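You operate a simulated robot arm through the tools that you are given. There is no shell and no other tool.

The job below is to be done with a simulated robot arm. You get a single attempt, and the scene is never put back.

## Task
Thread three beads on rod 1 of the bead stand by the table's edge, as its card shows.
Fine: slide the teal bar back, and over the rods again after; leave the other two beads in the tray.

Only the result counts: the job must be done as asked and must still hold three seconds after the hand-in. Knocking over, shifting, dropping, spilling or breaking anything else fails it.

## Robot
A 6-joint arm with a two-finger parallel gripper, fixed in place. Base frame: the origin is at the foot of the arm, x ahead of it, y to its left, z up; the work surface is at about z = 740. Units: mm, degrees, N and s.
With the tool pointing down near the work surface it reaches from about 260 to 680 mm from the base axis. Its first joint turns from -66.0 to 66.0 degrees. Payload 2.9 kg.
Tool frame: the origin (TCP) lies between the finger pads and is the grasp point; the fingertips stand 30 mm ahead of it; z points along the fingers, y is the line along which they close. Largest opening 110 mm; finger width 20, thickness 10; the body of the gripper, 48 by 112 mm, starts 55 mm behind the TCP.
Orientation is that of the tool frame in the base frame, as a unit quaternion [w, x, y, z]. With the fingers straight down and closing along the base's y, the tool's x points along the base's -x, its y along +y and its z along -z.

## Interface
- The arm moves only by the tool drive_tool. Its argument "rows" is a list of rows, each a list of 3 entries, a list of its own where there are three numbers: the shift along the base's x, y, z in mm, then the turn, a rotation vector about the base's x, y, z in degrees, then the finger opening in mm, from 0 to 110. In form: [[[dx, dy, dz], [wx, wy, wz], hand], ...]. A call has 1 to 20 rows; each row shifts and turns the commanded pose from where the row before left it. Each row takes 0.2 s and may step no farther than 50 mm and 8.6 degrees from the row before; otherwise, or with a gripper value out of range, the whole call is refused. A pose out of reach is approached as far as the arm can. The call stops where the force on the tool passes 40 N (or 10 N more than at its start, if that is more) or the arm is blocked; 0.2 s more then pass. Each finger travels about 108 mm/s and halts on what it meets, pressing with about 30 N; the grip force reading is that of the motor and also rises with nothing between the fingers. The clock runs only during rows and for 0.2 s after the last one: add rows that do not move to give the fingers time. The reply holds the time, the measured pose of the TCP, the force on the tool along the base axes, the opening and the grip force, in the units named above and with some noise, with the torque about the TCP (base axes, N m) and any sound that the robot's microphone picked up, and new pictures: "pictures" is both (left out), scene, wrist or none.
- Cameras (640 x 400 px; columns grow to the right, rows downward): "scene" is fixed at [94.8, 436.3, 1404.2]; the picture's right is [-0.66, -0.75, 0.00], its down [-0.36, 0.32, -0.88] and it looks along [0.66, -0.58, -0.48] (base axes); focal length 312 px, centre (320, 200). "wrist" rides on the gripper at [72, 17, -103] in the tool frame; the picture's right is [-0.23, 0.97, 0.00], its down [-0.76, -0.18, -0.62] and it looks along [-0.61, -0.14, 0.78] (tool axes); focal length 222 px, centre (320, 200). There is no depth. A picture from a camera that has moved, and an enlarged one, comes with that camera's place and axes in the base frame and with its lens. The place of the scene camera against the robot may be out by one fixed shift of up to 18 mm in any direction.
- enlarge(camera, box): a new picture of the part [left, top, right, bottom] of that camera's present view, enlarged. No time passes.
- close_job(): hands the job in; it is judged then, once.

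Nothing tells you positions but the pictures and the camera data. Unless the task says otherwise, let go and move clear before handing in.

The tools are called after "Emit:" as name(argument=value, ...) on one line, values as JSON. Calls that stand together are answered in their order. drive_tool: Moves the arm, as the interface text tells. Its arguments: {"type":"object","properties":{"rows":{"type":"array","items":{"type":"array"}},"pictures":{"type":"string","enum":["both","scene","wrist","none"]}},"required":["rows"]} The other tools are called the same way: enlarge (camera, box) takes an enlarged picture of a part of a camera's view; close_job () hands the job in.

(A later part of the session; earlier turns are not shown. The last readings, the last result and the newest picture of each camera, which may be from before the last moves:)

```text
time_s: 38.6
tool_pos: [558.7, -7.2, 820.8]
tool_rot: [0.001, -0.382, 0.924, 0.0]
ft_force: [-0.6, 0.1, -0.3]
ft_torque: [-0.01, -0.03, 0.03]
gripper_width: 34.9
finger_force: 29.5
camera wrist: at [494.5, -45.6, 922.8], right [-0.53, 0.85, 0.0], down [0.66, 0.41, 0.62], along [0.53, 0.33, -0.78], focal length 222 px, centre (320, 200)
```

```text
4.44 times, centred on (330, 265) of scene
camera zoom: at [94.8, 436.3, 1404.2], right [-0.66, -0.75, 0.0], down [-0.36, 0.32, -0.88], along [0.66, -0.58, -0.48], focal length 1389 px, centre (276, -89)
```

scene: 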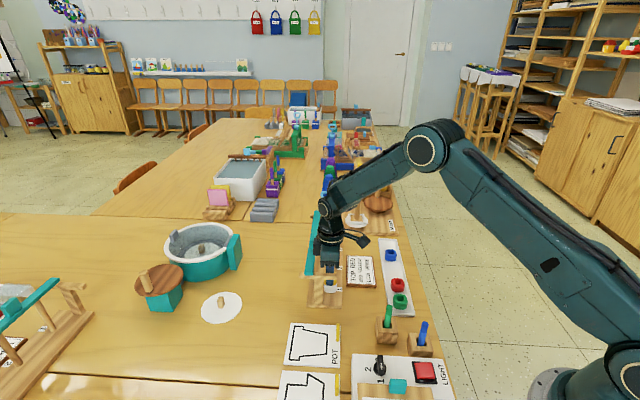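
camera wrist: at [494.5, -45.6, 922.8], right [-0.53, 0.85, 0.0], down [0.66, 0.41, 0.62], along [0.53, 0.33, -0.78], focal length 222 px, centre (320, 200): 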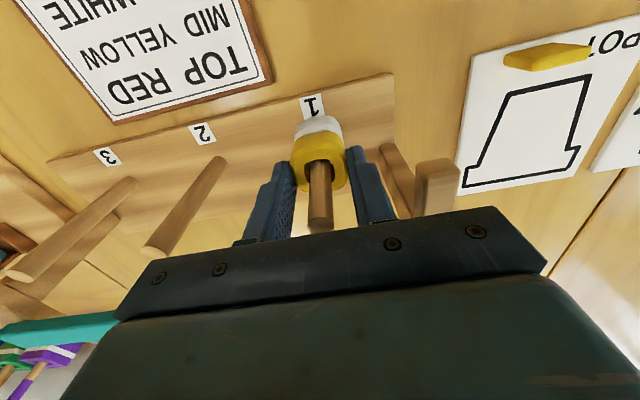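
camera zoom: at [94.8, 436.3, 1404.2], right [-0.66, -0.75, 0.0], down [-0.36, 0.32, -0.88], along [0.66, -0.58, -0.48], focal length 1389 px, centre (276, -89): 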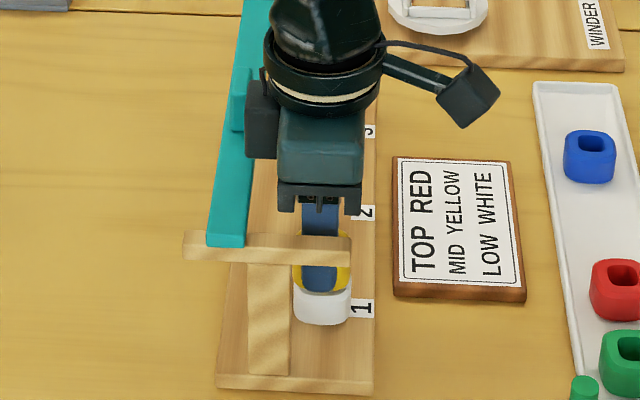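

Yellow is just above white; I lower 4 mm more and release gently.

Emit:
drive_tool(rows=[[[0, 0, -4], [0, 0, 0], 24], [[0, 0, 0], [0, 0, 0], 36], [[0, 0, 0], [0, 0, 0], 40], [[0, 0, 0], [0, 0, 0], 48], [[0, 0, 0], [0, 0, 0], 48]], pictures="wrist")

Emit:
enlarge(camera="wrist", box=[250, 80, 390, 240])

Emit:
enlarge(camera="scene", box=[295, 220, 365, 310])

```text
time_s: 39.8
tool_pos: [558.4, -8.5, 816.1]
tool_rot: [0.0, -0.383, 0.924, 0.001]
ft_force: [0.5, -0.4, 0.5]
ft_torque: [-0.02, -0.01, -0.04]
gripper_width: 48.0
finger_force: 0.0
camera wrist: at [494.4, -45.7, 919.0], right [-0.53, 0.85, 0.0], down [0.66, 0.41, 0.62], along [0.53, 0.33, -0.78], focal length 222 px, centre (320, 200)
```

wrist: 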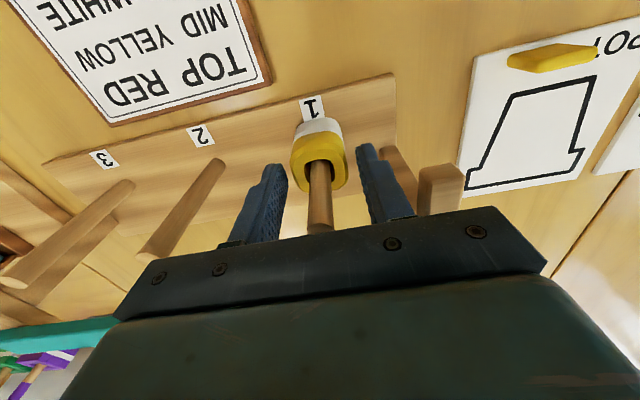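

```text
2.50 times, centred on (320, 160) of wrist
camera zoom: at [494.4, -45.7, 919.0], right [-0.53, 0.85, 0.0], down [0.66, 0.41, 0.62], along [0.53, 0.33, -0.78], focal length 555 px, centre (320, 300)
```

zoom: 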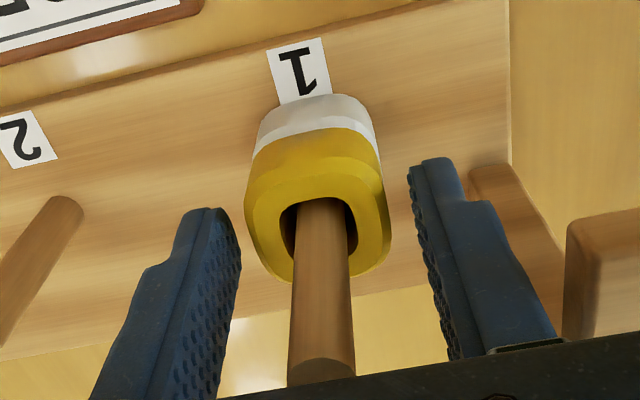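

```text
4.44 times, centred on (330, 265) of scene
camera zoom: at [94.8, 436.3, 1404.2], right [-0.66, -0.75, 0.0], down [-0.36, 0.32, -0.88], along [0.66, -0.58, -0.48], focal length 1389 px, centre (276, -89)
```

zoom: 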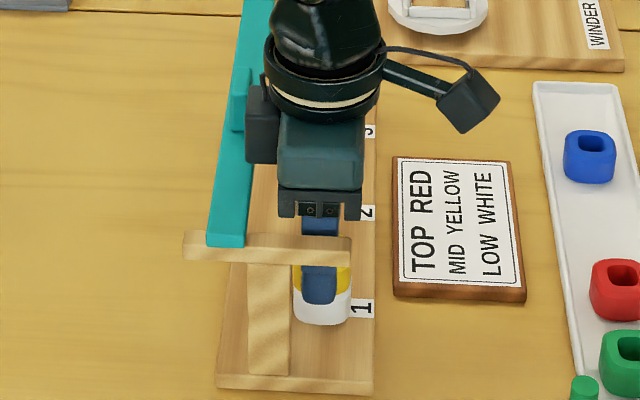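

Yellow rests on white. I rise and go over the red bead near (440, −158).

Emit:
drive_tool(rows=[[[0, 0, 20], [0, 0, 0], 48], [[0, 0, 40], [0, 0, 0], 48], [[0, 0, 40], [0, 0, 0], 48], [[0, 0, 30], [0, 0, 0], 48], [[-23.5, -30.2, 0], [0, 0, 0], 48], [[-23.5, -30.2, 0], [0, 0, 0], 48], [[-23.5, -30.2, 0], [0, 0, 0], 48], [[-23.5, -30.2, 0], [0, 0, 0], 48], [[-23.3, -30.0, 0], [0, 0, 0], 48], [[0, 0, -40], [0, 0, 0], 48], [[0, 0, -32], [0, 0, 0], 48], [[0, 0, 0], [0, 0, 0], 48]], pictures="both")

Emit:
enlarge(camera="wrist", box=[240, 60, 400, 180])

Emit:
enlarge(camera="scene", box=[285, 200, 425, 320])

```text
time_s: 42.4
tool_pos: [441.7, -157.0, 874.0]
tool_rot: [0.001, -0.382, 0.924, 0.0]
ft_force: [-0.4, 0.5, 1.1]
ft_torque: [0.01, -0.02, 0.02]
gripper_width: 48.1
finger_force: 0.0
camera wrist: at [377.4, -195.5, 976.9], right [-0.53, 0.85, 0.0], down [0.66, 0.41, 0.62], along [0.53, 0.33, -0.78], focal length 222 px, centre (320, 200)
```

scene: 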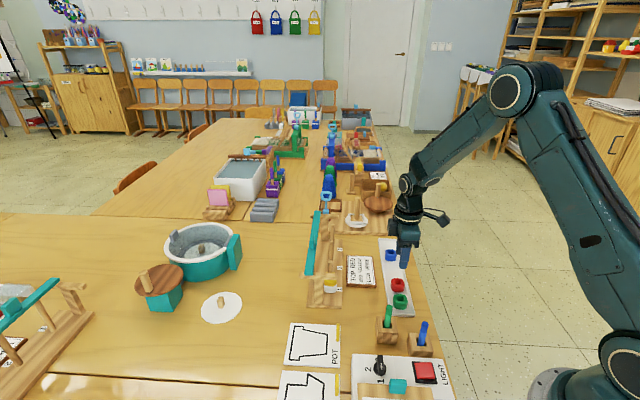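
wrist: 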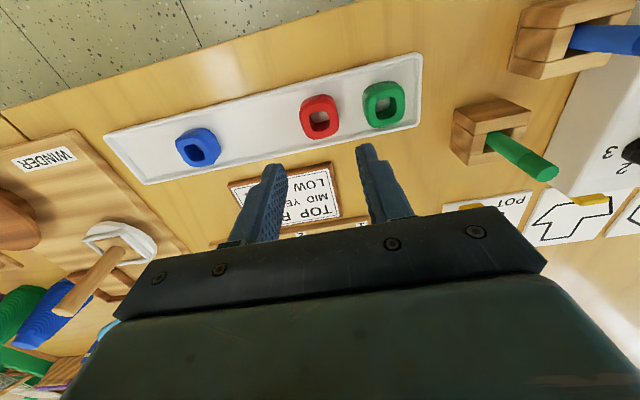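

```text
3.33 times, centred on (320, 120) of wrist
camera zoom: at [377.4, -195.5, 976.9], right [-0.53, 0.85, 0.0], down [0.66, 0.41, 0.62], along [0.53, 0.33, -0.78], focal length 740 px, centre (320, 467)
```

zoom: 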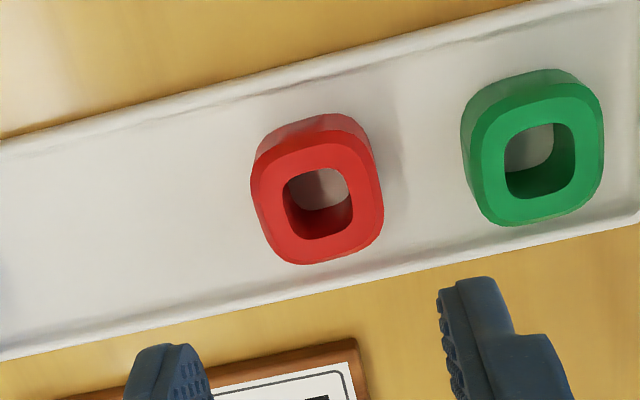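

```text
3.33 times, centred on (355, 260) of scene
camera zoom: at [94.8, 436.3, 1404.2], right [-0.66, -0.75, 0.0], down [-0.36, 0.32, -0.88], along [0.66, -0.58, -0.48], focal length 1041 px, centre (203, 0)
```

zoom: 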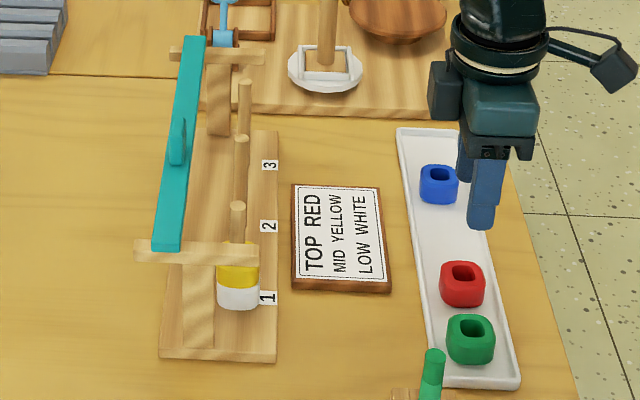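

White and yellow are stacked properly on rod 1. Red's centre is (439.8, −157.6); I correct about 1 mm and descend.

Emit:
drive_tool(rows=[[[-0.5, -1, -20], [0, 0, 0], 46], [[0, 0, -20], [0, 0, 0], 46], [[0, 0, -20], [0, 0, 0], 46], [[0, 0, -12], [0, 0, 0], 46], [[0, 0, -10], [0, 0, 0], 46], [[0, 0, -7.5], [0, 0, 0], 46], [[0, 0, 0], [0, 0, 0], 46]], pictures="wrist")

Emit:
enlarge(camera="wrist", box=[240, 90, 400, 210])

Emit:
enlarge(camera="scene", box=[370, 240, 430, 310])

```text
time_s: 44.0
tool_pos: [439.9, -158.1, 783.6]
tool_rot: [0.001, -0.383, 0.924, 0.0]
ft_force: [-0.1, 0.5, 0.1]
ft_torque: [0.01, -0.01, -0.02]
gripper_width: 46.0
finger_force: 0.1
camera wrist: at [376.2, -196.9, 886.7], right [-0.53, 0.85, 0.0], down [0.66, 0.41, 0.62], along [0.53, 0.33, -0.78], focal length 222 px, centre (320, 200)
```

wrist: 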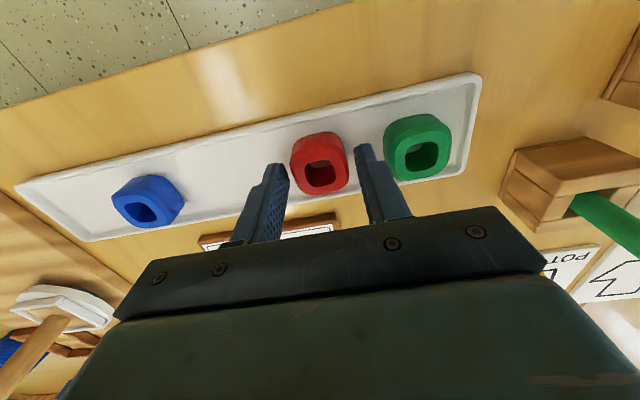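

```text
3.33 times, centred on (320, 150) of wrist
camera zoom: at [376.2, -196.9, 886.7], right [-0.53, 0.85, 0.0], down [0.66, 0.41, 0.62], along [0.53, 0.33, -0.78], focal length 740 px, centre (320, 367)
```

zoom: 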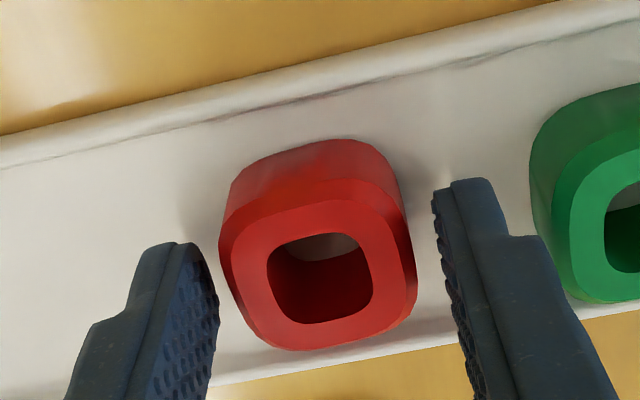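

```text
5.71 times, centred on (400, 275) of scene
camera zoom: at [94.8, 436.3, 1404.2], right [-0.66, -0.75, 0.0], down [-0.36, 0.32, -0.88], along [0.66, -0.58, -0.48], focal length 1785 px, centre (-137, -229)
```

zoom: 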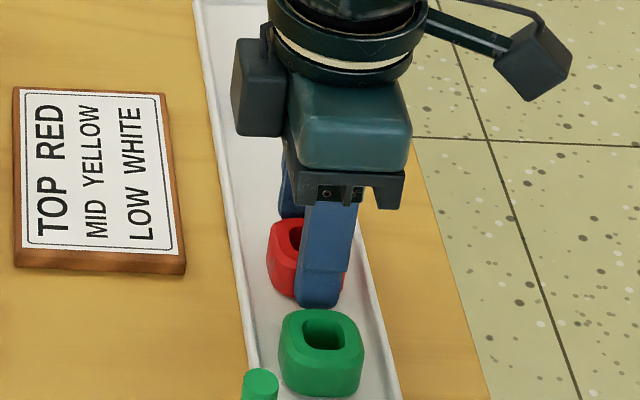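

Red is centred between the fingers and nothing else is touched. I close on it.

Emit:
drive_tool(rows=[[[0, 0, 0], [0, 0, 0], 36], [[0, 0, 0], [0, 0, 0], 26], [[0, 0, 0], [0, 0, 0], 24], [[0, 0, 0], [0, 0, 0], 24]], pictures="wrist")

Emit:
enlarge(camera="wrist", box=[240, 90, 400, 210])

```text
time_s: 45.0
tool_pos: [439.4, -159.2, 785.0]
tool_rot: [0.001, -0.383, 0.924, 0.0]
ft_force: [0.7, 0.1, -0.4]
ft_torque: [0.02, 0.04, -0.02]
gripper_width: 34.6
finger_force: 29.8
camera wrist: at [376.2, -196.9, 886.8], right [-0.53, 0.85, 0.0], down [0.66, 0.41, 0.62], along [0.53, 0.33, -0.78], focal length 222 px, centre (320, 200)
```

wrist: 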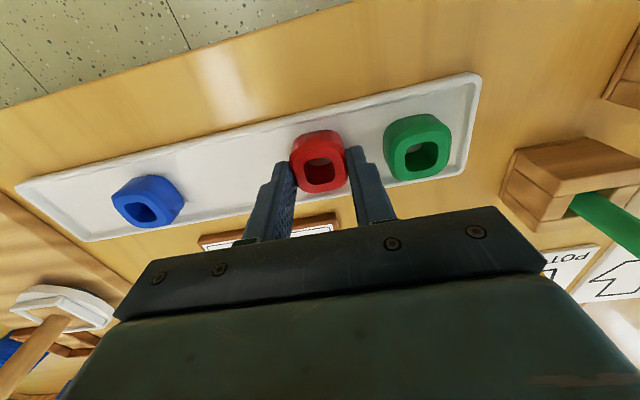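

```text
3.33 times, centred on (320, 150) of wrist
camera zoom: at [376.2, -196.9, 886.8], right [-0.53, 0.85, 0.0], down [0.66, 0.41, 0.62], along [0.53, 0.33, -0.78], focal length 740 px, centre (320, 367)
```

zoom: 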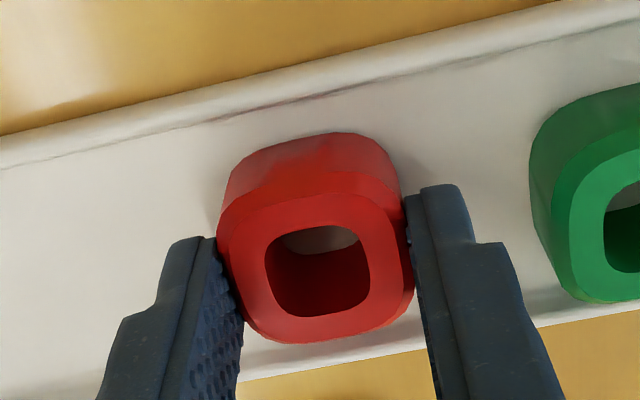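

Red is held at 34.6 mm. I lift and carry it over rod 1.

Emit:
drive_tool(rows=[[[0, 0, 20], [0, 0, 0], 24], [[0, 0, 40], [0, 0, 0], 24], [[0, 0, 50], [0, 0, 0], 24], [[0, 0, 45], [0, 0, 0], 24], [[23.64, 30.28, 0], [0, 0, 0], 24], [[23.64, 30.28, 0], [0, 0, 0], 24], [[23.64, 30.28, 0], [0, 0, 0], 24], [[23.64, 30.28, 0], [0, 0, 0], 24], [[23.64, 30.28, 0], [0, 0, 0], 24], [[0, 0, -15], [0, 0, 0], 24], [[0, 0, 0], [0, 0, 0], 24]], pictures="both")

Emit:
enlarge(camera="wrist", box=[270, 80, 370, 200])

Emit:
enlarge(camera="scene", box=[295, 200, 365, 310])

```text
time_s: 47.4
tool_pos: [559.6, -7.0, 923.0]
tool_rot: [0.001, -0.384, 0.924, 0.001]
ft_force: [0.0, 0.3, -0.8]
ft_torque: [0.02, -0.02, 0.0]
gripper_width: 34.7
finger_force: 30.1
camera wrist: at [494.5, -45.5, 1027.2], right [-0.53, 0.85, 0.0], down [0.66, 0.41, 0.62], along [0.53, 0.33, -0.78], focal length 222 px, centre (320, 200)
```

scene: 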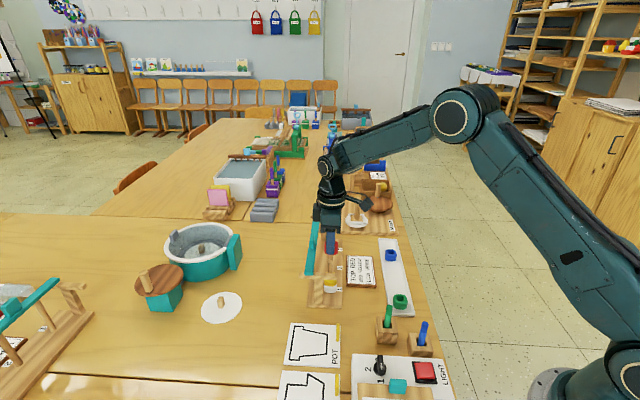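
wrist: 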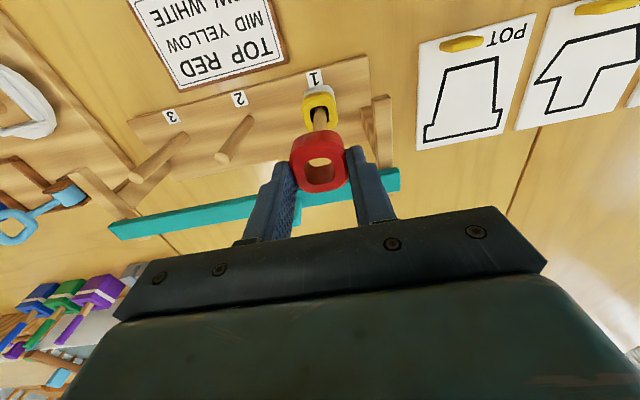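

```text
3.33 times, centred on (320, 140) of wrist
camera zoom: at [494.5, -45.5, 1027.2], right [-0.53, 0.85, 0.0], down [0.66, 0.41, 0.62], along [0.53, 0.33, -0.78], focal length 740 px, centre (320, 400)
```

zoom: 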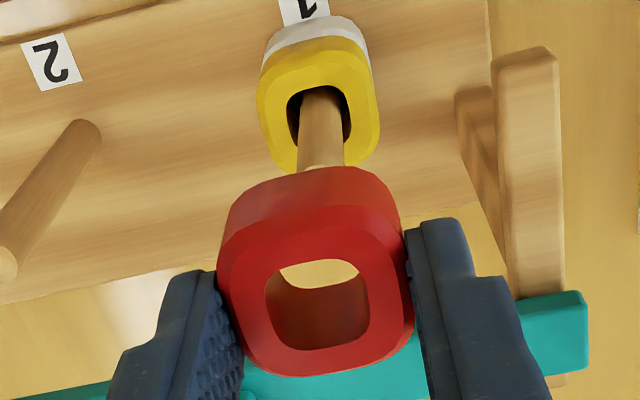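

```text
3.64 times, centred on (330, 255) of scene
camera zoom: at [94.8, 436.3, 1404.2], right [-0.66, -0.75, 0.0], down [-0.36, 0.32, -0.88], along [0.66, -0.58, -0.48], focal length 1136 px, centre (284, 0)
```

zoom: 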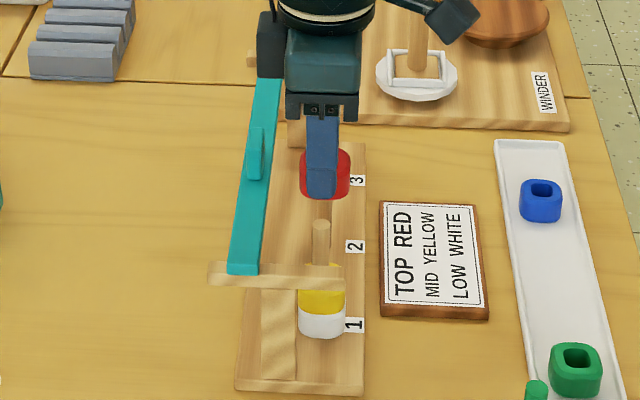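

Red lines up with the rod. I lower it over the top and check.

Emit:
drive_tool(rows=[[[0.2, -0.2, -10], [0, 0, 0], 24], [[0, 0, -10], [0, 0, 0], 24], [[0, 0, -8], [0, 0, 0], 24], [[0, 0, -7], [0, 0, 0], 24], [[0, 0, -6], [0, 0, 0], 24], [[0, 0, -6], [0, 0, 0], 24], [[0, 0, 0], [0, 0, 0], 24]], pictures="wrist")

Emit:
enlarge(camera="wrist", box=[270, 80, 370, 200])

```text
time_s: 49.0
tool_pos: [558.6, -7.6, 876.5]
tool_rot: [0.0, -0.382, 0.924, 0.0]
ft_force: [0.3, 0.5, 0.2]
ft_torque: [-0.04, 0.01, -0.04]
gripper_width: 34.8
finger_force: 30.1
camera wrist: at [494.8, -45.7, 980.1], right [-0.53, 0.85, 0.0], down [0.66, 0.41, 0.62], along [0.53, 0.33, -0.78], focal length 222 px, centre (320, 200)
```

wrist: 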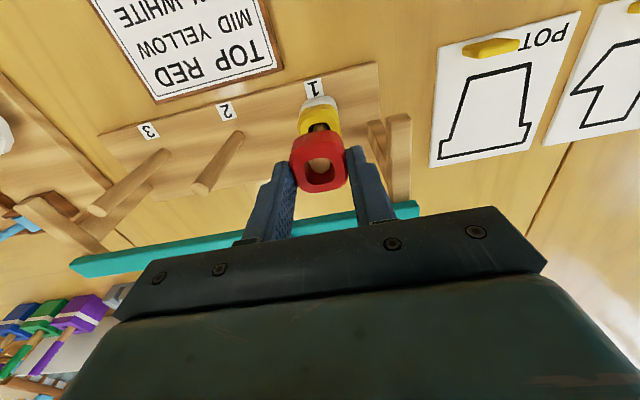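

```text
3.33 times, centred on (320, 140) of wrist
camera zoom: at [494.8, -45.7, 980.1], right [-0.53, 0.85, 0.0], down [0.66, 0.41, 0.62], along [0.53, 0.33, -0.78], focal length 740 px, centre (320, 400)
```

zoom: 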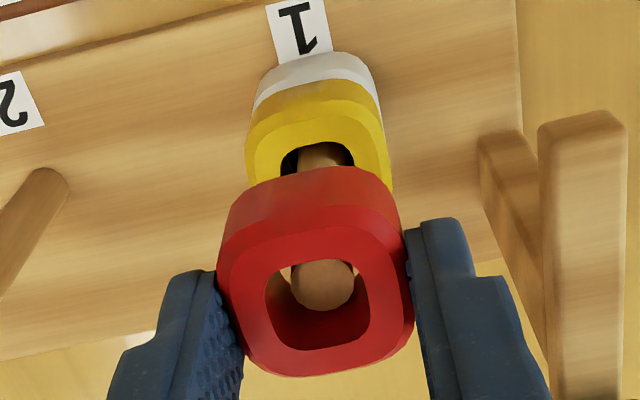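

The rod is inside red's hole. I lower to just above yellow, then release.

Emit:
drive_tool(rows=[[[0, 0, -10], [0, 0, 0], 24], [[0, 0, -10], [0, 0, 0], 24], [[0, 0, -8], [0, 0, 0], 24], [[0, 0, -5], [0, 0, 0], 24], [[0, 0, 0], [0, 0, 0], 24]], pictures="wrist")

Emit:
enlarge(camera="wrist", box=[250, 80, 390, 240])

Emit:
enlarge(camera="scene", box=[295, 220, 365, 310])

```text
time_s: 50.2
tool_pos: [559.4, -7.7, 844.5]
tool_rot: [0.001, -0.383, 0.924, 0.0]
ft_force: [0.1, -0.7, 0.4]
ft_torque: [-0.02, -0.04, 0.02]
gripper_width: 34.7
finger_force: 29.7
camera wrist: at [494.9, -45.4, 947.5], right [-0.53, 0.85, 0.0], down [0.66, 0.41, 0.62], along [0.53, 0.33, -0.78], focal length 222 px, centre (320, 200)
```

wrist: 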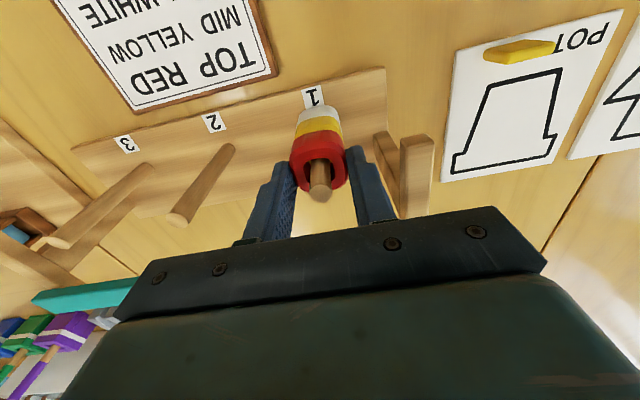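

```text
2.50 times, centred on (320, 160) of wrist
camera zoom: at [494.9, -45.4, 947.5], right [-0.53, 0.85, 0.0], down [0.66, 0.41, 0.62], along [0.53, 0.33, -0.78], focal length 555 px, centre (320, 300)
```

zoom: 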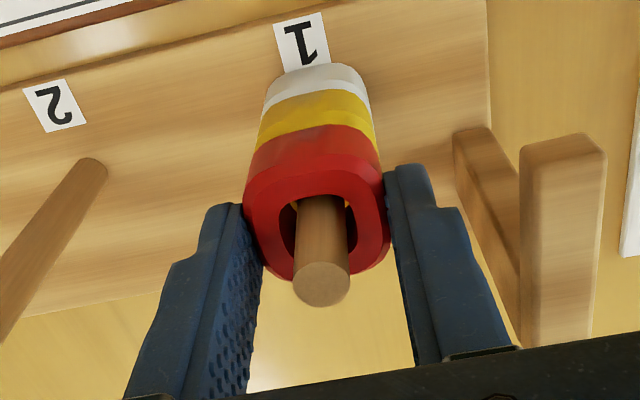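

```text
4.44 times, centred on (330, 265) of scene
camera zoom: at [94.8, 436.3, 1404.2], right [-0.66, -0.75, 0.0], down [-0.36, 0.32, -0.88], along [0.66, -0.58, -0.48], focal length 1389 px, centre (276, -89)
```

zoom: 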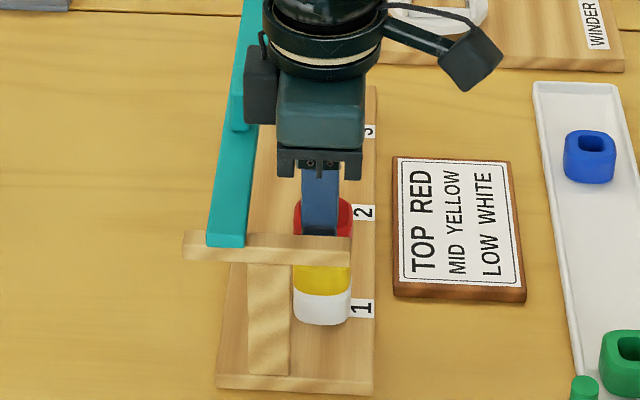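

Emit:
drive_tool(rows=[[[0, 0, -2], [0, 0, 0], 24], [[0, 0, 0], [0, 0, 0], 36], [[0, 0, 0], [0, 0, 0], 40], [[0, 0, 0], [0, 0, 0], 48], [[0, 0, 0], [0, 0, 0], 48]], pictures="wrist")

Emit:
enlarge(camera="wrist", box=[250, 80, 390, 240])

Emit:
enlarge(camera="scene", box=[295, 220, 365, 310])

```text
time_s: 51.4
tool_pos: [558.2, -6.9, 843.9]
tool_rot: [0.0, -0.383, 0.924, 0.0]
ft_force: [0.6, 0.6, 0.4]
ft_torque: [0.0, -0.01, 0.03]
gripper_width: 47.8
finger_force: 0.0
camera wrist: at [494.7, -45.4, 945.5], right [-0.53, 0.85, 0.0], down [0.66, 0.41, 0.62], along [0.53, 0.33, -0.78], focal length 222 px, centre (320, 200)
```

wrist: 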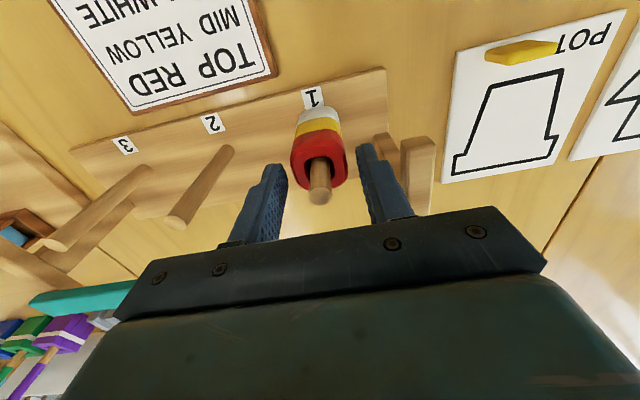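

```text
2.50 times, centred on (320, 160) of wrist
camera zoom: at [494.7, -45.4, 945.5], right [-0.53, 0.85, 0.0], down [0.66, 0.41, 0.62], along [0.53, 0.33, -0.78], focal length 555 px, centre (320, 300)
```

zoom: 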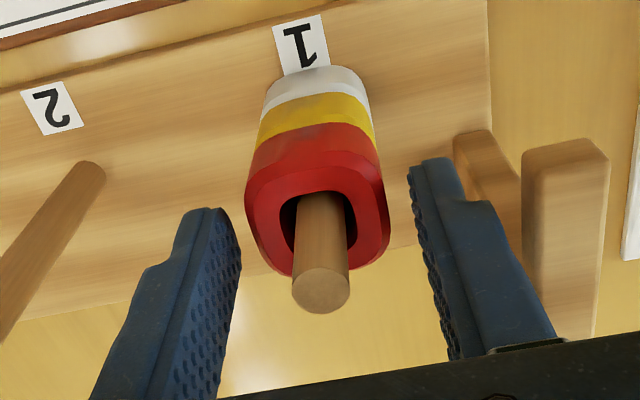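

```text
4.44 times, centred on (330, 265) of scene
camera zoom: at [94.8, 436.3, 1404.2], right [-0.66, -0.75, 0.0], down [-0.36, 0.32, -0.88], along [0.66, -0.58, -0.48], focal length 1389 px, centre (276, -89)
```

zoom: 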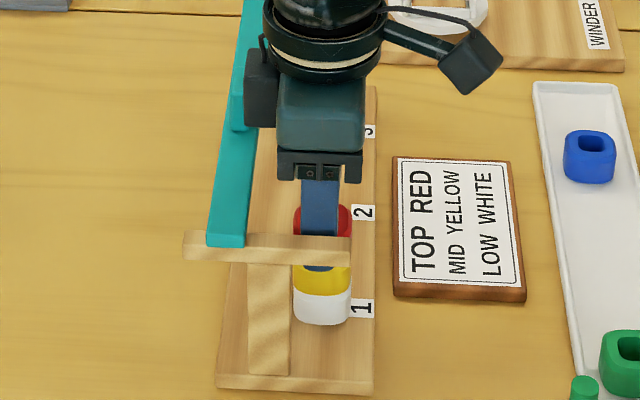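

All three beads are on rod 1 in the order white, yellow, red. I rise, turn back 90° and go above the bar's knob near (627, −2).

Emit:
drive_tool(rows=[[[0, 0, 20], [0, 0, 0], 48], [[0, 0, 40], [0, 0, 0], 48], [[0, 0, 40], [0, 0, 0], 48], [[0, 0, 20], [0, 0, 0], 48], [[6.27, 0.41, 0], [0, 0, -8.2], 50], [[6.27, 0.41, 0], [0, 0, -8.2], 50], [[6.27, 0.41, 0], [0, 0, -8.2], 50], [[6.27, 0.41, 0], [0, 0, -8.2], 50], [[6.27, 0.41, 0], [0, 0, -8.2], 50], [[6.27, 0.41, 0], [0, 0, -8.2], 50], [[6.27, 0.41, 0], [0, 0, -8.2], 50], [[6.27, 0.41, 0], [0, 0, -8.2], 50], [[6.27, 0.41, 0], [0, 0, -8.2], 50], [[6.27, 0.41, 0], [0, 0, -8.2], 50], [[6.3, 0.4, 0], [0, 0, -8.0], 50], [[0, 0, 0], [0, 0, 0], 50]], pictures="both")

Emit:
enlarge(camera="wrist", box=[220, 0, 400, 200])

Emit:
enlarge(camera="scene", box=[285, 190, 425, 310])

```text
time_s: 54.8
tool_pos: [627.4, -3.2, 961.9]
tool_rot: [0.0, 0.384, 0.923, 0.0]
ft_force: [-0.7, -0.2, 0.3]
ft_torque: [0.0, -0.01, -0.01]
gripper_width: 50.0
finger_force: 0.0
camera wrist: at [588.3, 61.8, 1065.5], right [0.85, 0.53, 0.0], down [0.41, -0.67, 0.62], along [0.33, -0.53, -0.78], focal length 222 px, centre (320, 200)
```

scene: 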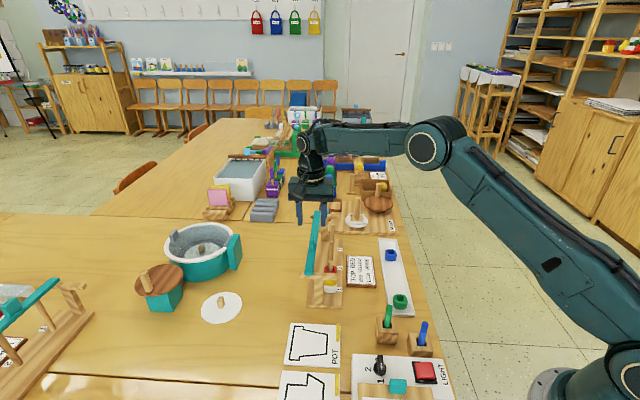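
wrist: 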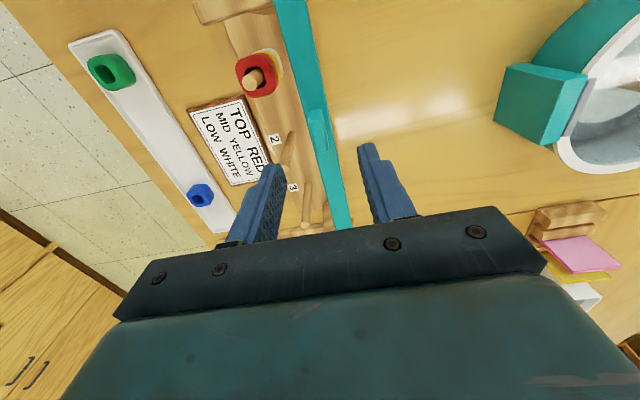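

```text
2.00 times, centred on (310, 100) of wrist
camera zoom: at [588.3, 61.8, 1065.5], right [0.85, 0.53, 0.0], down [0.41, -0.67, 0.62], along [0.33, -0.53, -0.78], focal length 444 px, centre (340, 400)
```

zoom: 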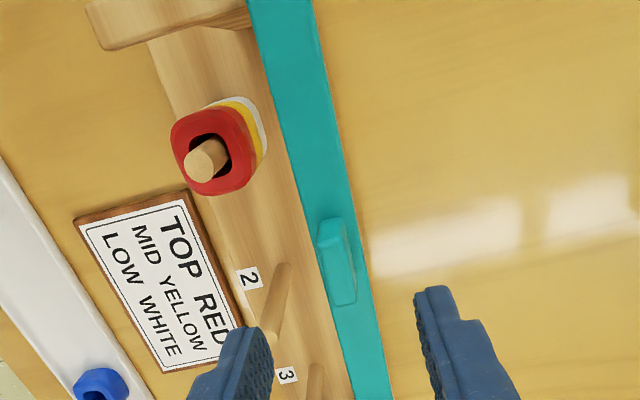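

```text
3.33 times, centred on (355, 250) of scene
camera zoom: at [94.8, 436.3, 1404.2], right [-0.66, -0.75, 0.0], down [-0.36, 0.32, -0.88], along [0.66, -0.58, -0.48], focal length 1041 px, centre (203, 33)
```

zoom: 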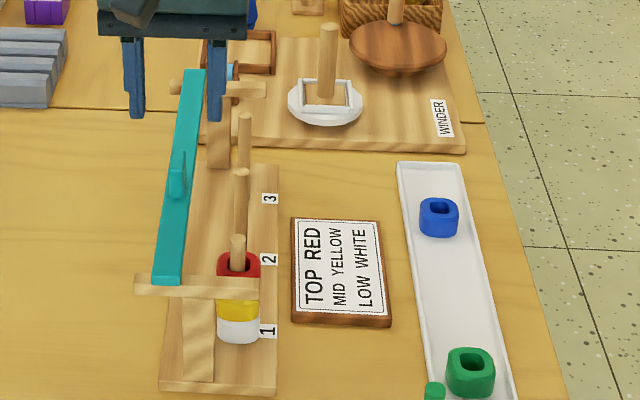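

The stack looks right (white, yellow, red) and blue and green are still in the tray. I descend around the knob with the fingers open.

Emit:
drive_tool(rows=[[[-0.5, 0, -20], [0, 0, 0], 44], [[0, 0, -20], [0, 0, 0], 44], [[0, 0, -14], [0, 0, 0], 44], [[0, 0, -8], [0, 0, 0], 44], [[0, 0, 0], [0, 0, 0], 44]], pictures="wrist")

Emit:
enlarge(camera="wrist", box=[260, 110, 380, 210])

Emit:
enlarge(camera="scene", box=[285, 190, 365, 310])

```text
time_s: 56.0
tool_pos: [628.1, -4.0, 899.7]
tool_rot: [0.0, 0.382, 0.924, 0.0]
ft_force: [0.1, 0.5, 0.4]
ft_torque: [-0.05, -0.03, -0.02]
gripper_width: 43.7
finger_force: 0.0
camera wrist: at [587.6, 61.2, 1002.3], right [0.85, 0.53, 0.0], down [0.41, -0.66, 0.62], along [0.33, -0.53, -0.78], focal length 222 px, centre (320, 200)
```

wrist: 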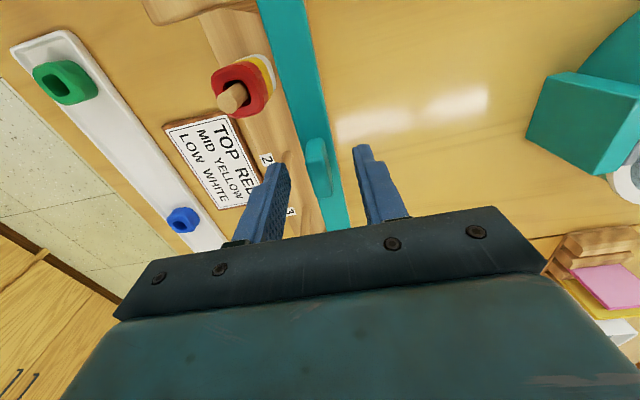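

```text
4.00 times, centred on (320, 160) of wrist
camera zoom: at [587.6, 61.2, 1002.3], right [0.85, 0.53, 0.0], down [0.41, -0.66, 0.62], along [0.33, -0.53, -0.78], focal length 888 px, centre (320, 360)
```

zoom: 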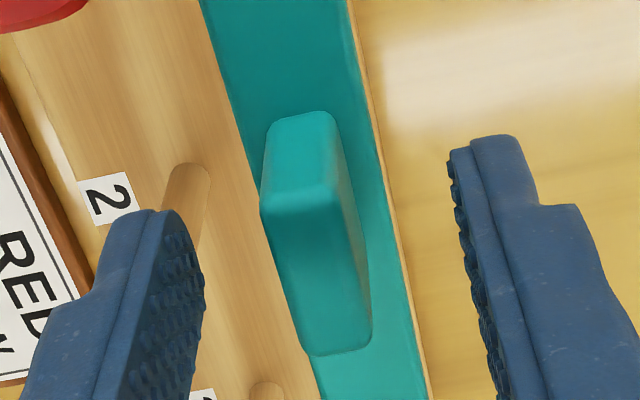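

```text
3.33 times, centred on (325, 250) of scene
camera zoom: at [94.8, 436.3, 1404.2], right [-0.66, -0.75, 0.0], down [-0.36, 0.32, -0.88], along [0.66, -0.58, -0.48], focal length 1041 px, centre (303, 33)
```

zoom: 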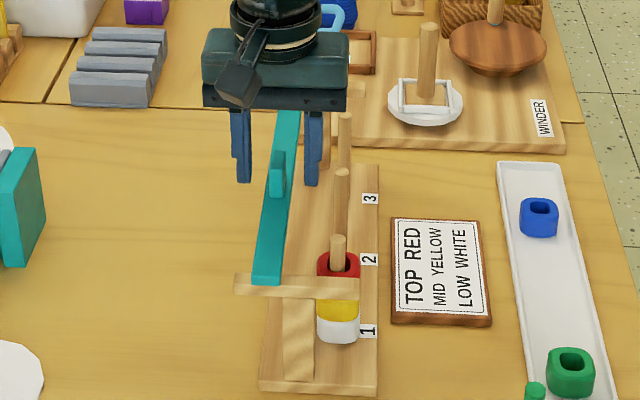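

The knob sits in the image exactly as it did at the first grip. I close on it and slide the bar forward the same distance it came.

Emit:
drive_tool(rows=[[[0, 0, 0], [0, 0, 0], 20], [[0, 0, 0], [0, 0, 0], 8], [[0, 0, 0], [0, 0, 0], 4], [[0, 0, 0], [0, 0, 0], 4], [[-2.83, -2.83, 0], [0, 0, 0], 4], [[-2.83, -2.83, 0], [0, 0, 0], 4], [[-2.83, -2.83, 0], [0, 0, 0], 4], [[-2.83, -2.83, 0], [0, 0, 0], 4]], pictures="both")

Emit:
enlarge(camera="scene", box=[285, 190, 365, 310])

```text
time_s: 57.8
tool_pos: [616.5, -14.7, 899.4]
tool_rot: [0.001, 0.384, 0.924, 0.0]
ft_force: [5.1, -3.7, -5.5]
ft_torque: [0.18, 0.21, 0.12]
gripper_width: 11.7
finger_force: 45.1
camera wrist: at [576.2, 49.9, 1002.5], right [0.85, 0.53, 0.0], down [0.41, -0.66, 0.62], along [0.33, -0.53, -0.78], focal length 222 px, centre (320, 200)
```

scene: 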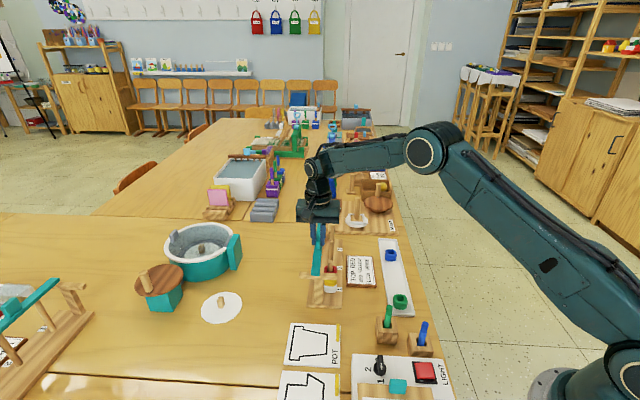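
wrist: 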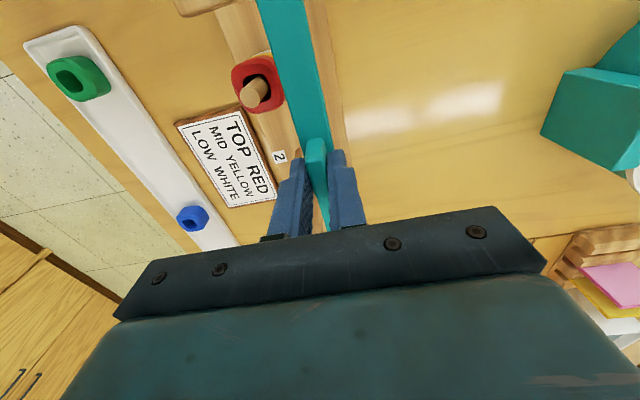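

```text
3.33 times, centred on (325, 250) of scene
camera zoom: at [95.0, 436.2, 1404.3], right [-0.66, -0.75, 0.0], down [-0.36, 0.32, -0.88], along [0.66, -0.58, -0.48], focal length 1041 px, centre (303, 33)
```

zoom: 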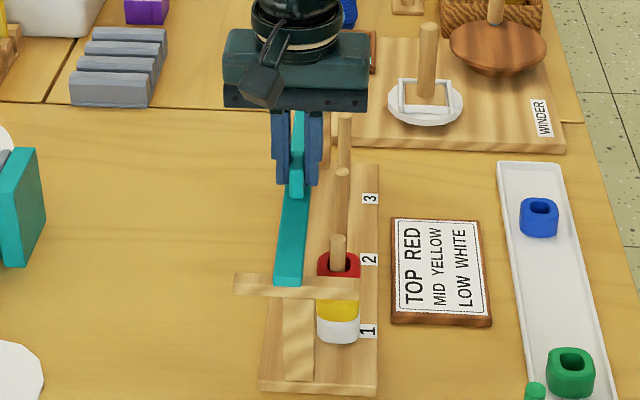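

The bar moves smoothly; I continue the remaining distance to its original place.

Emit:
drive_tool(rows=[[[-2.83, -2.83, 0], [0, 0, 0], 4], [[-2.83, -2.83, 0], [0, 0, 0], 4], [[-2.83, -2.83, 0], [0, 0, 0], 4], [[-2.83, -2.83, 0], [0, 0, 0], 4], [[-2.83, -2.83, 0], [0, 0, 0], 4], [[-2.83, -2.83, 0], [0, 0, 0], 4], [[-2.83, -2.83, 0], [0, 0, 0], 4], [[-2.83, -2.83, 0], [0, 0, 0], 4], [[-2.6, -2.7, 0], [0, 0, 0], 4], [[0, 0, 0], [0, 0, 0], 4]], pictures="both")

Emit:
enlarge(camera="scene", box=[295, 190, 365, 290])

Emit:
enlarge(camera="wrist", box=[260, 110, 380, 210])

```text
time_s: 60.0
tool_pos: [592.0, -40.0, 900.8]
tool_rot: [-0.001, 0.383, 0.924, 0.0]
ft_force: [7.4, -6.0, -19.2]
ft_torque: [-0.2, -0.31, 0.09]
gripper_width: 11.7
finger_force: 44.6
camera wrist: at [551.1, 24.7, 1002.6], right [0.85, 0.53, 0.0], down [0.41, -0.66, 0.62], along [0.33, -0.53, -0.78], focal length 222 px, centre (320, 200)
```

scene: 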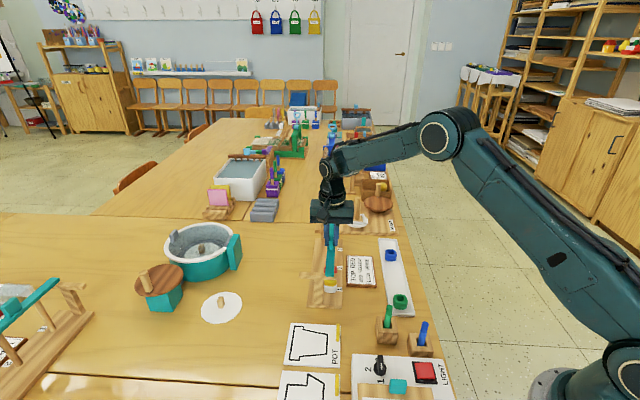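
wrist: 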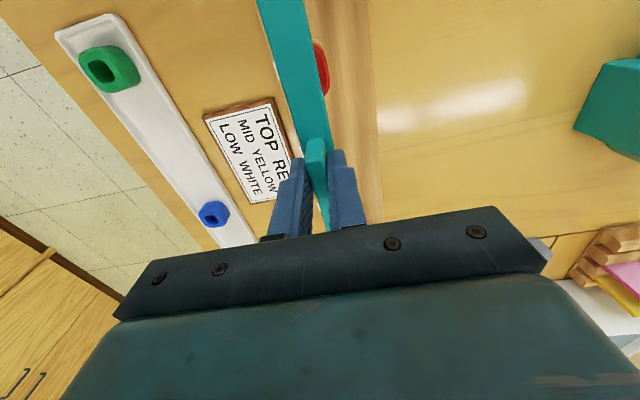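

```text
4.00 times, centred on (330, 240) of scene
camera zoom: at [95.3, 436.1, 1404.3], right [-0.66, -0.75, 0.0], down [-0.36, 0.32, -0.88], along [0.66, -0.58, -0.48], focal length 1250 px, centre (280, 40)
```

zoom: 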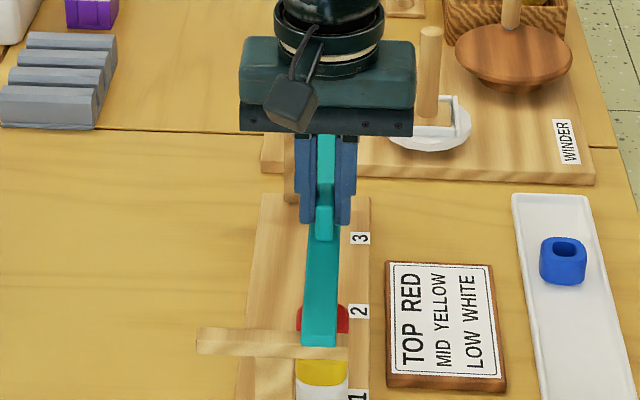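

```text
4.00 times, centred on (320, 160) of wrist
camera zoom: at [551.1, 24.7, 1002.6], right [0.85, 0.53, 0.0], down [0.41, -0.66, 0.62], along [0.33, -0.53, -0.78], focal length 888 px, centre (320, 360)
```

zoom: 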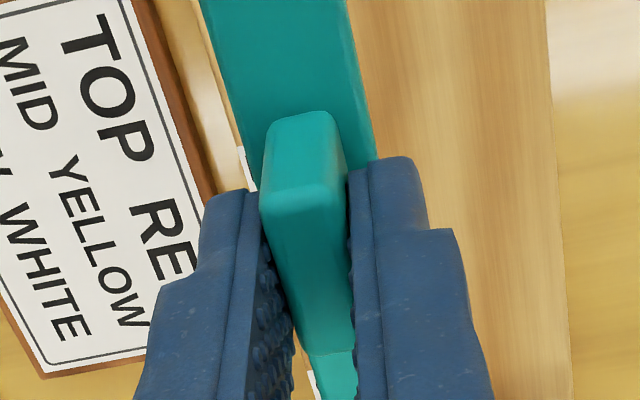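

The bar is back at its original spot in both views, but about 19 N of vertical pull has built up in the grip. I ease the tool down slightly to relieve it before letting go.

Emit:
drive_tool(rows=[[[0, 0, -0.5], [0, 0, 0], 4], [[0, 0, 0], [0, 0, 0], 4]], pictures="none")

```text
time_s: 60.6
tool_pos: [590.7, -39.9, 899.4]
tool_rot: [0.0, 0.384, 0.923, 0.0]
ft_force: [5.5, -5.9, -14.2]
ft_torque: [0.2, 0.23, 0.03]
gripper_width: 11.8
finger_force: 45.6
```

Emit:
drive_tool(rows=[[[0.2, -0.2, -0.5], [0, 0, 0], 4], [[0.1, -0.1, -0.5], [0, 0, 0], 4], [[0, 0, 0], [0, 0, 0], 4]], pictures="none")

```text
time_s: 61.4
tool_pos: [592.2, -39.0, 900.1]
tool_rot: [0.0, 0.382, 0.924, 0.001]
ft_force: [-0.5, 0.0, -0.2]
ft_torque: [0.97, 1.13, -0.06]
gripper_width: 11.8
finger_force: 45.3
```

The force is gone but a tipping torque appeared, so the neutral height lies between; I go back up a little.

Emit:
drive_tool(rows=[[[0, 0, 0.6], [0, 0, 0], 4], [[0, 0, 0], [0, 0, 0], 4]], pictures="none")

```text
time_s: 62.0
tool_pos: [591.8, -38.8, 899.6]
tool_rot: [0.0, 0.383, 0.924, 0.0]
ft_force: [-1.1, 2.0, 0.1]
ft_torque: [0.48, 0.53, 0.02]
gripper_width: 11.5
finger_force: 45.1
```

Emit:
drive_tool(rows=[[[0, 0, 0.4], [0, 0, 0], 4], [[0, 0, 0], [0, 0, 0], 4]], pictures="wrist")

Emit:
enlarge(camera="wrist", box=[260, 110, 380, 210])

Emit:
enlarge(camera="scene", box=[295, 190, 365, 290])

```text
time_s: 62.6
tool_pos: [591.8, -39.8, 899.3]
tool_rot: [0.001, 0.382, 0.924, 0.0]
ft_force: [-6.9, 6.1, -2.7]
ft_torque: [-0.75, -0.7, -0.03]
gripper_width: 11.5
finger_force: 45.4
camera wrist: at [551.4, 25.2, 1002.5], right [0.85, 0.53, 0.0], down [0.41, -0.66, 0.62], along [0.33, -0.53, -0.78], focal length 222 px, centre (320, 200)
```

wrist: 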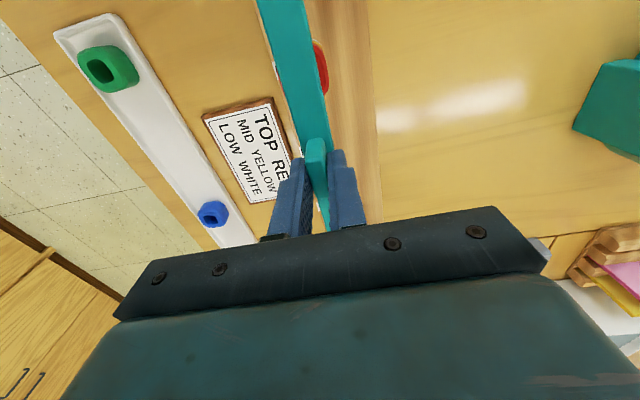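

```text
4.00 times, centred on (320, 160) of wrist
camera zoom: at [551.4, 25.2, 1002.5], right [0.85, 0.53, 0.0], down [0.41, -0.66, 0.62], along [0.33, -0.53, -0.78], focal length 888 px, centre (320, 360)
```

zoom: 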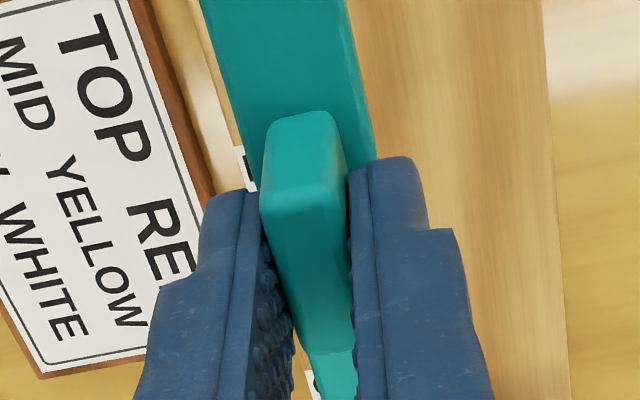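

```text
4.00 times, centred on (330, 240) of scene
camera zoom: at [94.6, 436.5, 1404.2], right [-0.66, -0.75, 0.0], down [-0.36, 0.32, -0.88], along [0.66, -0.58, -0.48], focal length 1250 px, centre (280, 40)
```

zoom: 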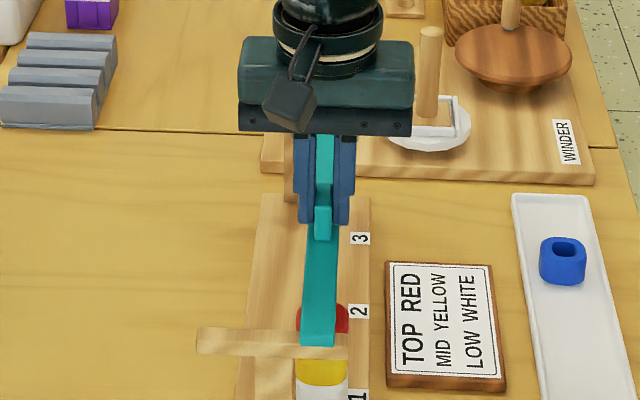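

The bar is within about a millimetre of its original place. I make one small trim (0.7 mm forward, 0.2 mm down) and check forces before release.

Emit:
drive_tool(rows=[[[-0.5, -0.5, -0.2], [0, 0, 0], 4], [[0, 0, 0], [0, 0, 0], 4]], pictures="wrist")

Emit:
enlarge(camera="wrist", box=[260, 110, 380, 210])

```text
time_s: 63.2
tool_pos: [591.3, -39.7, 899.2]
tool_rot: [0.0, 0.382, 0.924, -0.001]
ft_force: [-1.7, 6.2, -1.5]
ft_torque: [0.25, 0.24, -0.04]
gripper_width: 11.2
finger_force: 45.3
camera wrist: at [550.9, 24.6, 1002.6], right [0.85, 0.53, 0.0], down [0.41, -0.66, 0.62], along [0.33, -0.53, -0.78], focal length 222 px, centre (320, 200)
```

wrist: 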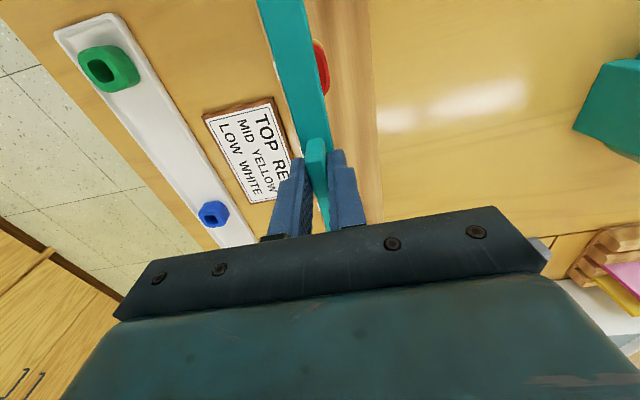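

```text
4.00 times, centred on (320, 160) of wrist
camera zoom: at [550.9, 24.6, 1002.6], right [0.85, 0.53, 0.0], down [0.41, -0.66, 0.62], along [0.33, -0.53, -0.78], focal length 888 px, centre (320, 360)
```

zoom: 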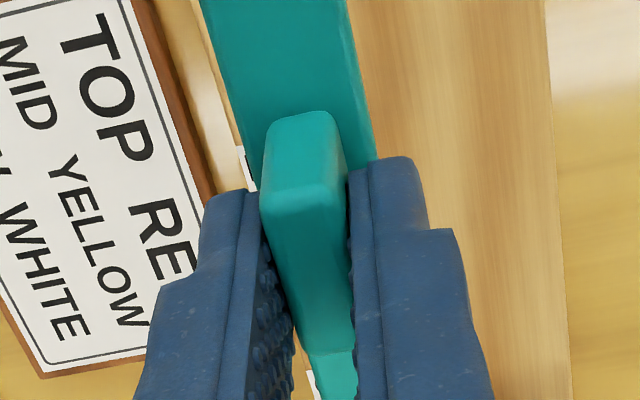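

Forces are low and the view matches the original pose. I release the knob and rise straight up.

Emit:
drive_tool(rows=[[[0, 0, 0], [0, 0, 0], 16], [[0, 0, 0], [0, 0, 0], 26], [[0, 0, 0], [0, 0, 0], 40], [[0, 0, 0], [0, 0, 0], 40]], pictures="wrist")

Emit:
enlarge(camera="wrist", box=[260, 110, 380, 210])

Emit:
enlarge(camera="scene", box=[295, 190, 365, 290])

```text
time_s: 64.2
tool_pos: [591.2, -40.5, 898.8]
tool_rot: [0.0, 0.382, 0.924, 0.0]
ft_force: [-0.2, -0.1, 0.5]
ft_torque: [0.01, 0.0, 0.02]
gripper_width: 40.0
finger_force: 0.1
camera wrist: at [551.0, 24.3, 1002.5], right [0.85, 0.53, 0.0], down [0.41, -0.66, 0.62], along [0.33, -0.53, -0.78], focal length 222 px, centre (320, 200)
```

wrist: 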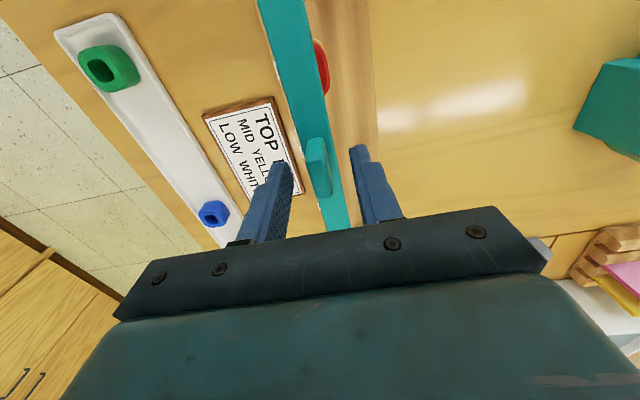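

```text
4.00 times, centred on (320, 160) of wrist
camera zoom: at [551.0, 24.3, 1002.5], right [0.85, 0.53, 0.0], down [0.41, -0.66, 0.62], along [0.33, -0.53, -0.78], focal length 888 px, centre (320, 360)
```

zoom: 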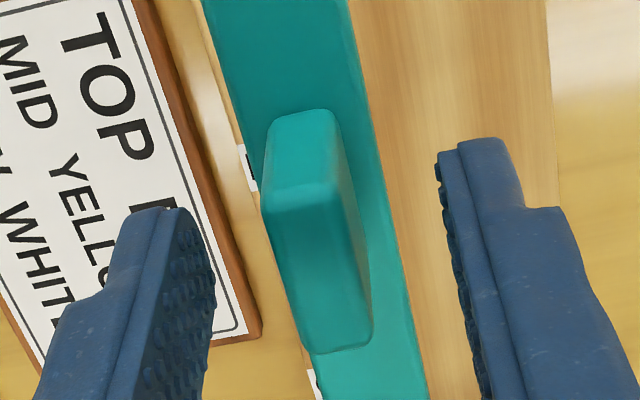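

```text
4.00 times, centred on (330, 240) of scene
camera zoom: at [94.8, 436.3, 1404.2], right [-0.66, -0.75, 0.0], down [-0.36, 0.32, -0.88], along [0.66, -0.58, -0.48], focal length 1250 px, centre (280, 40)
```

zoom: 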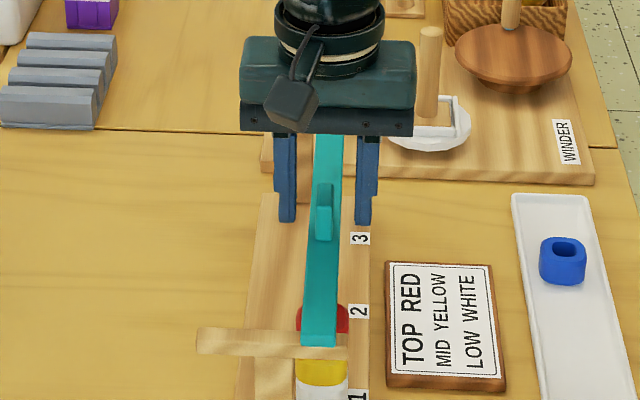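

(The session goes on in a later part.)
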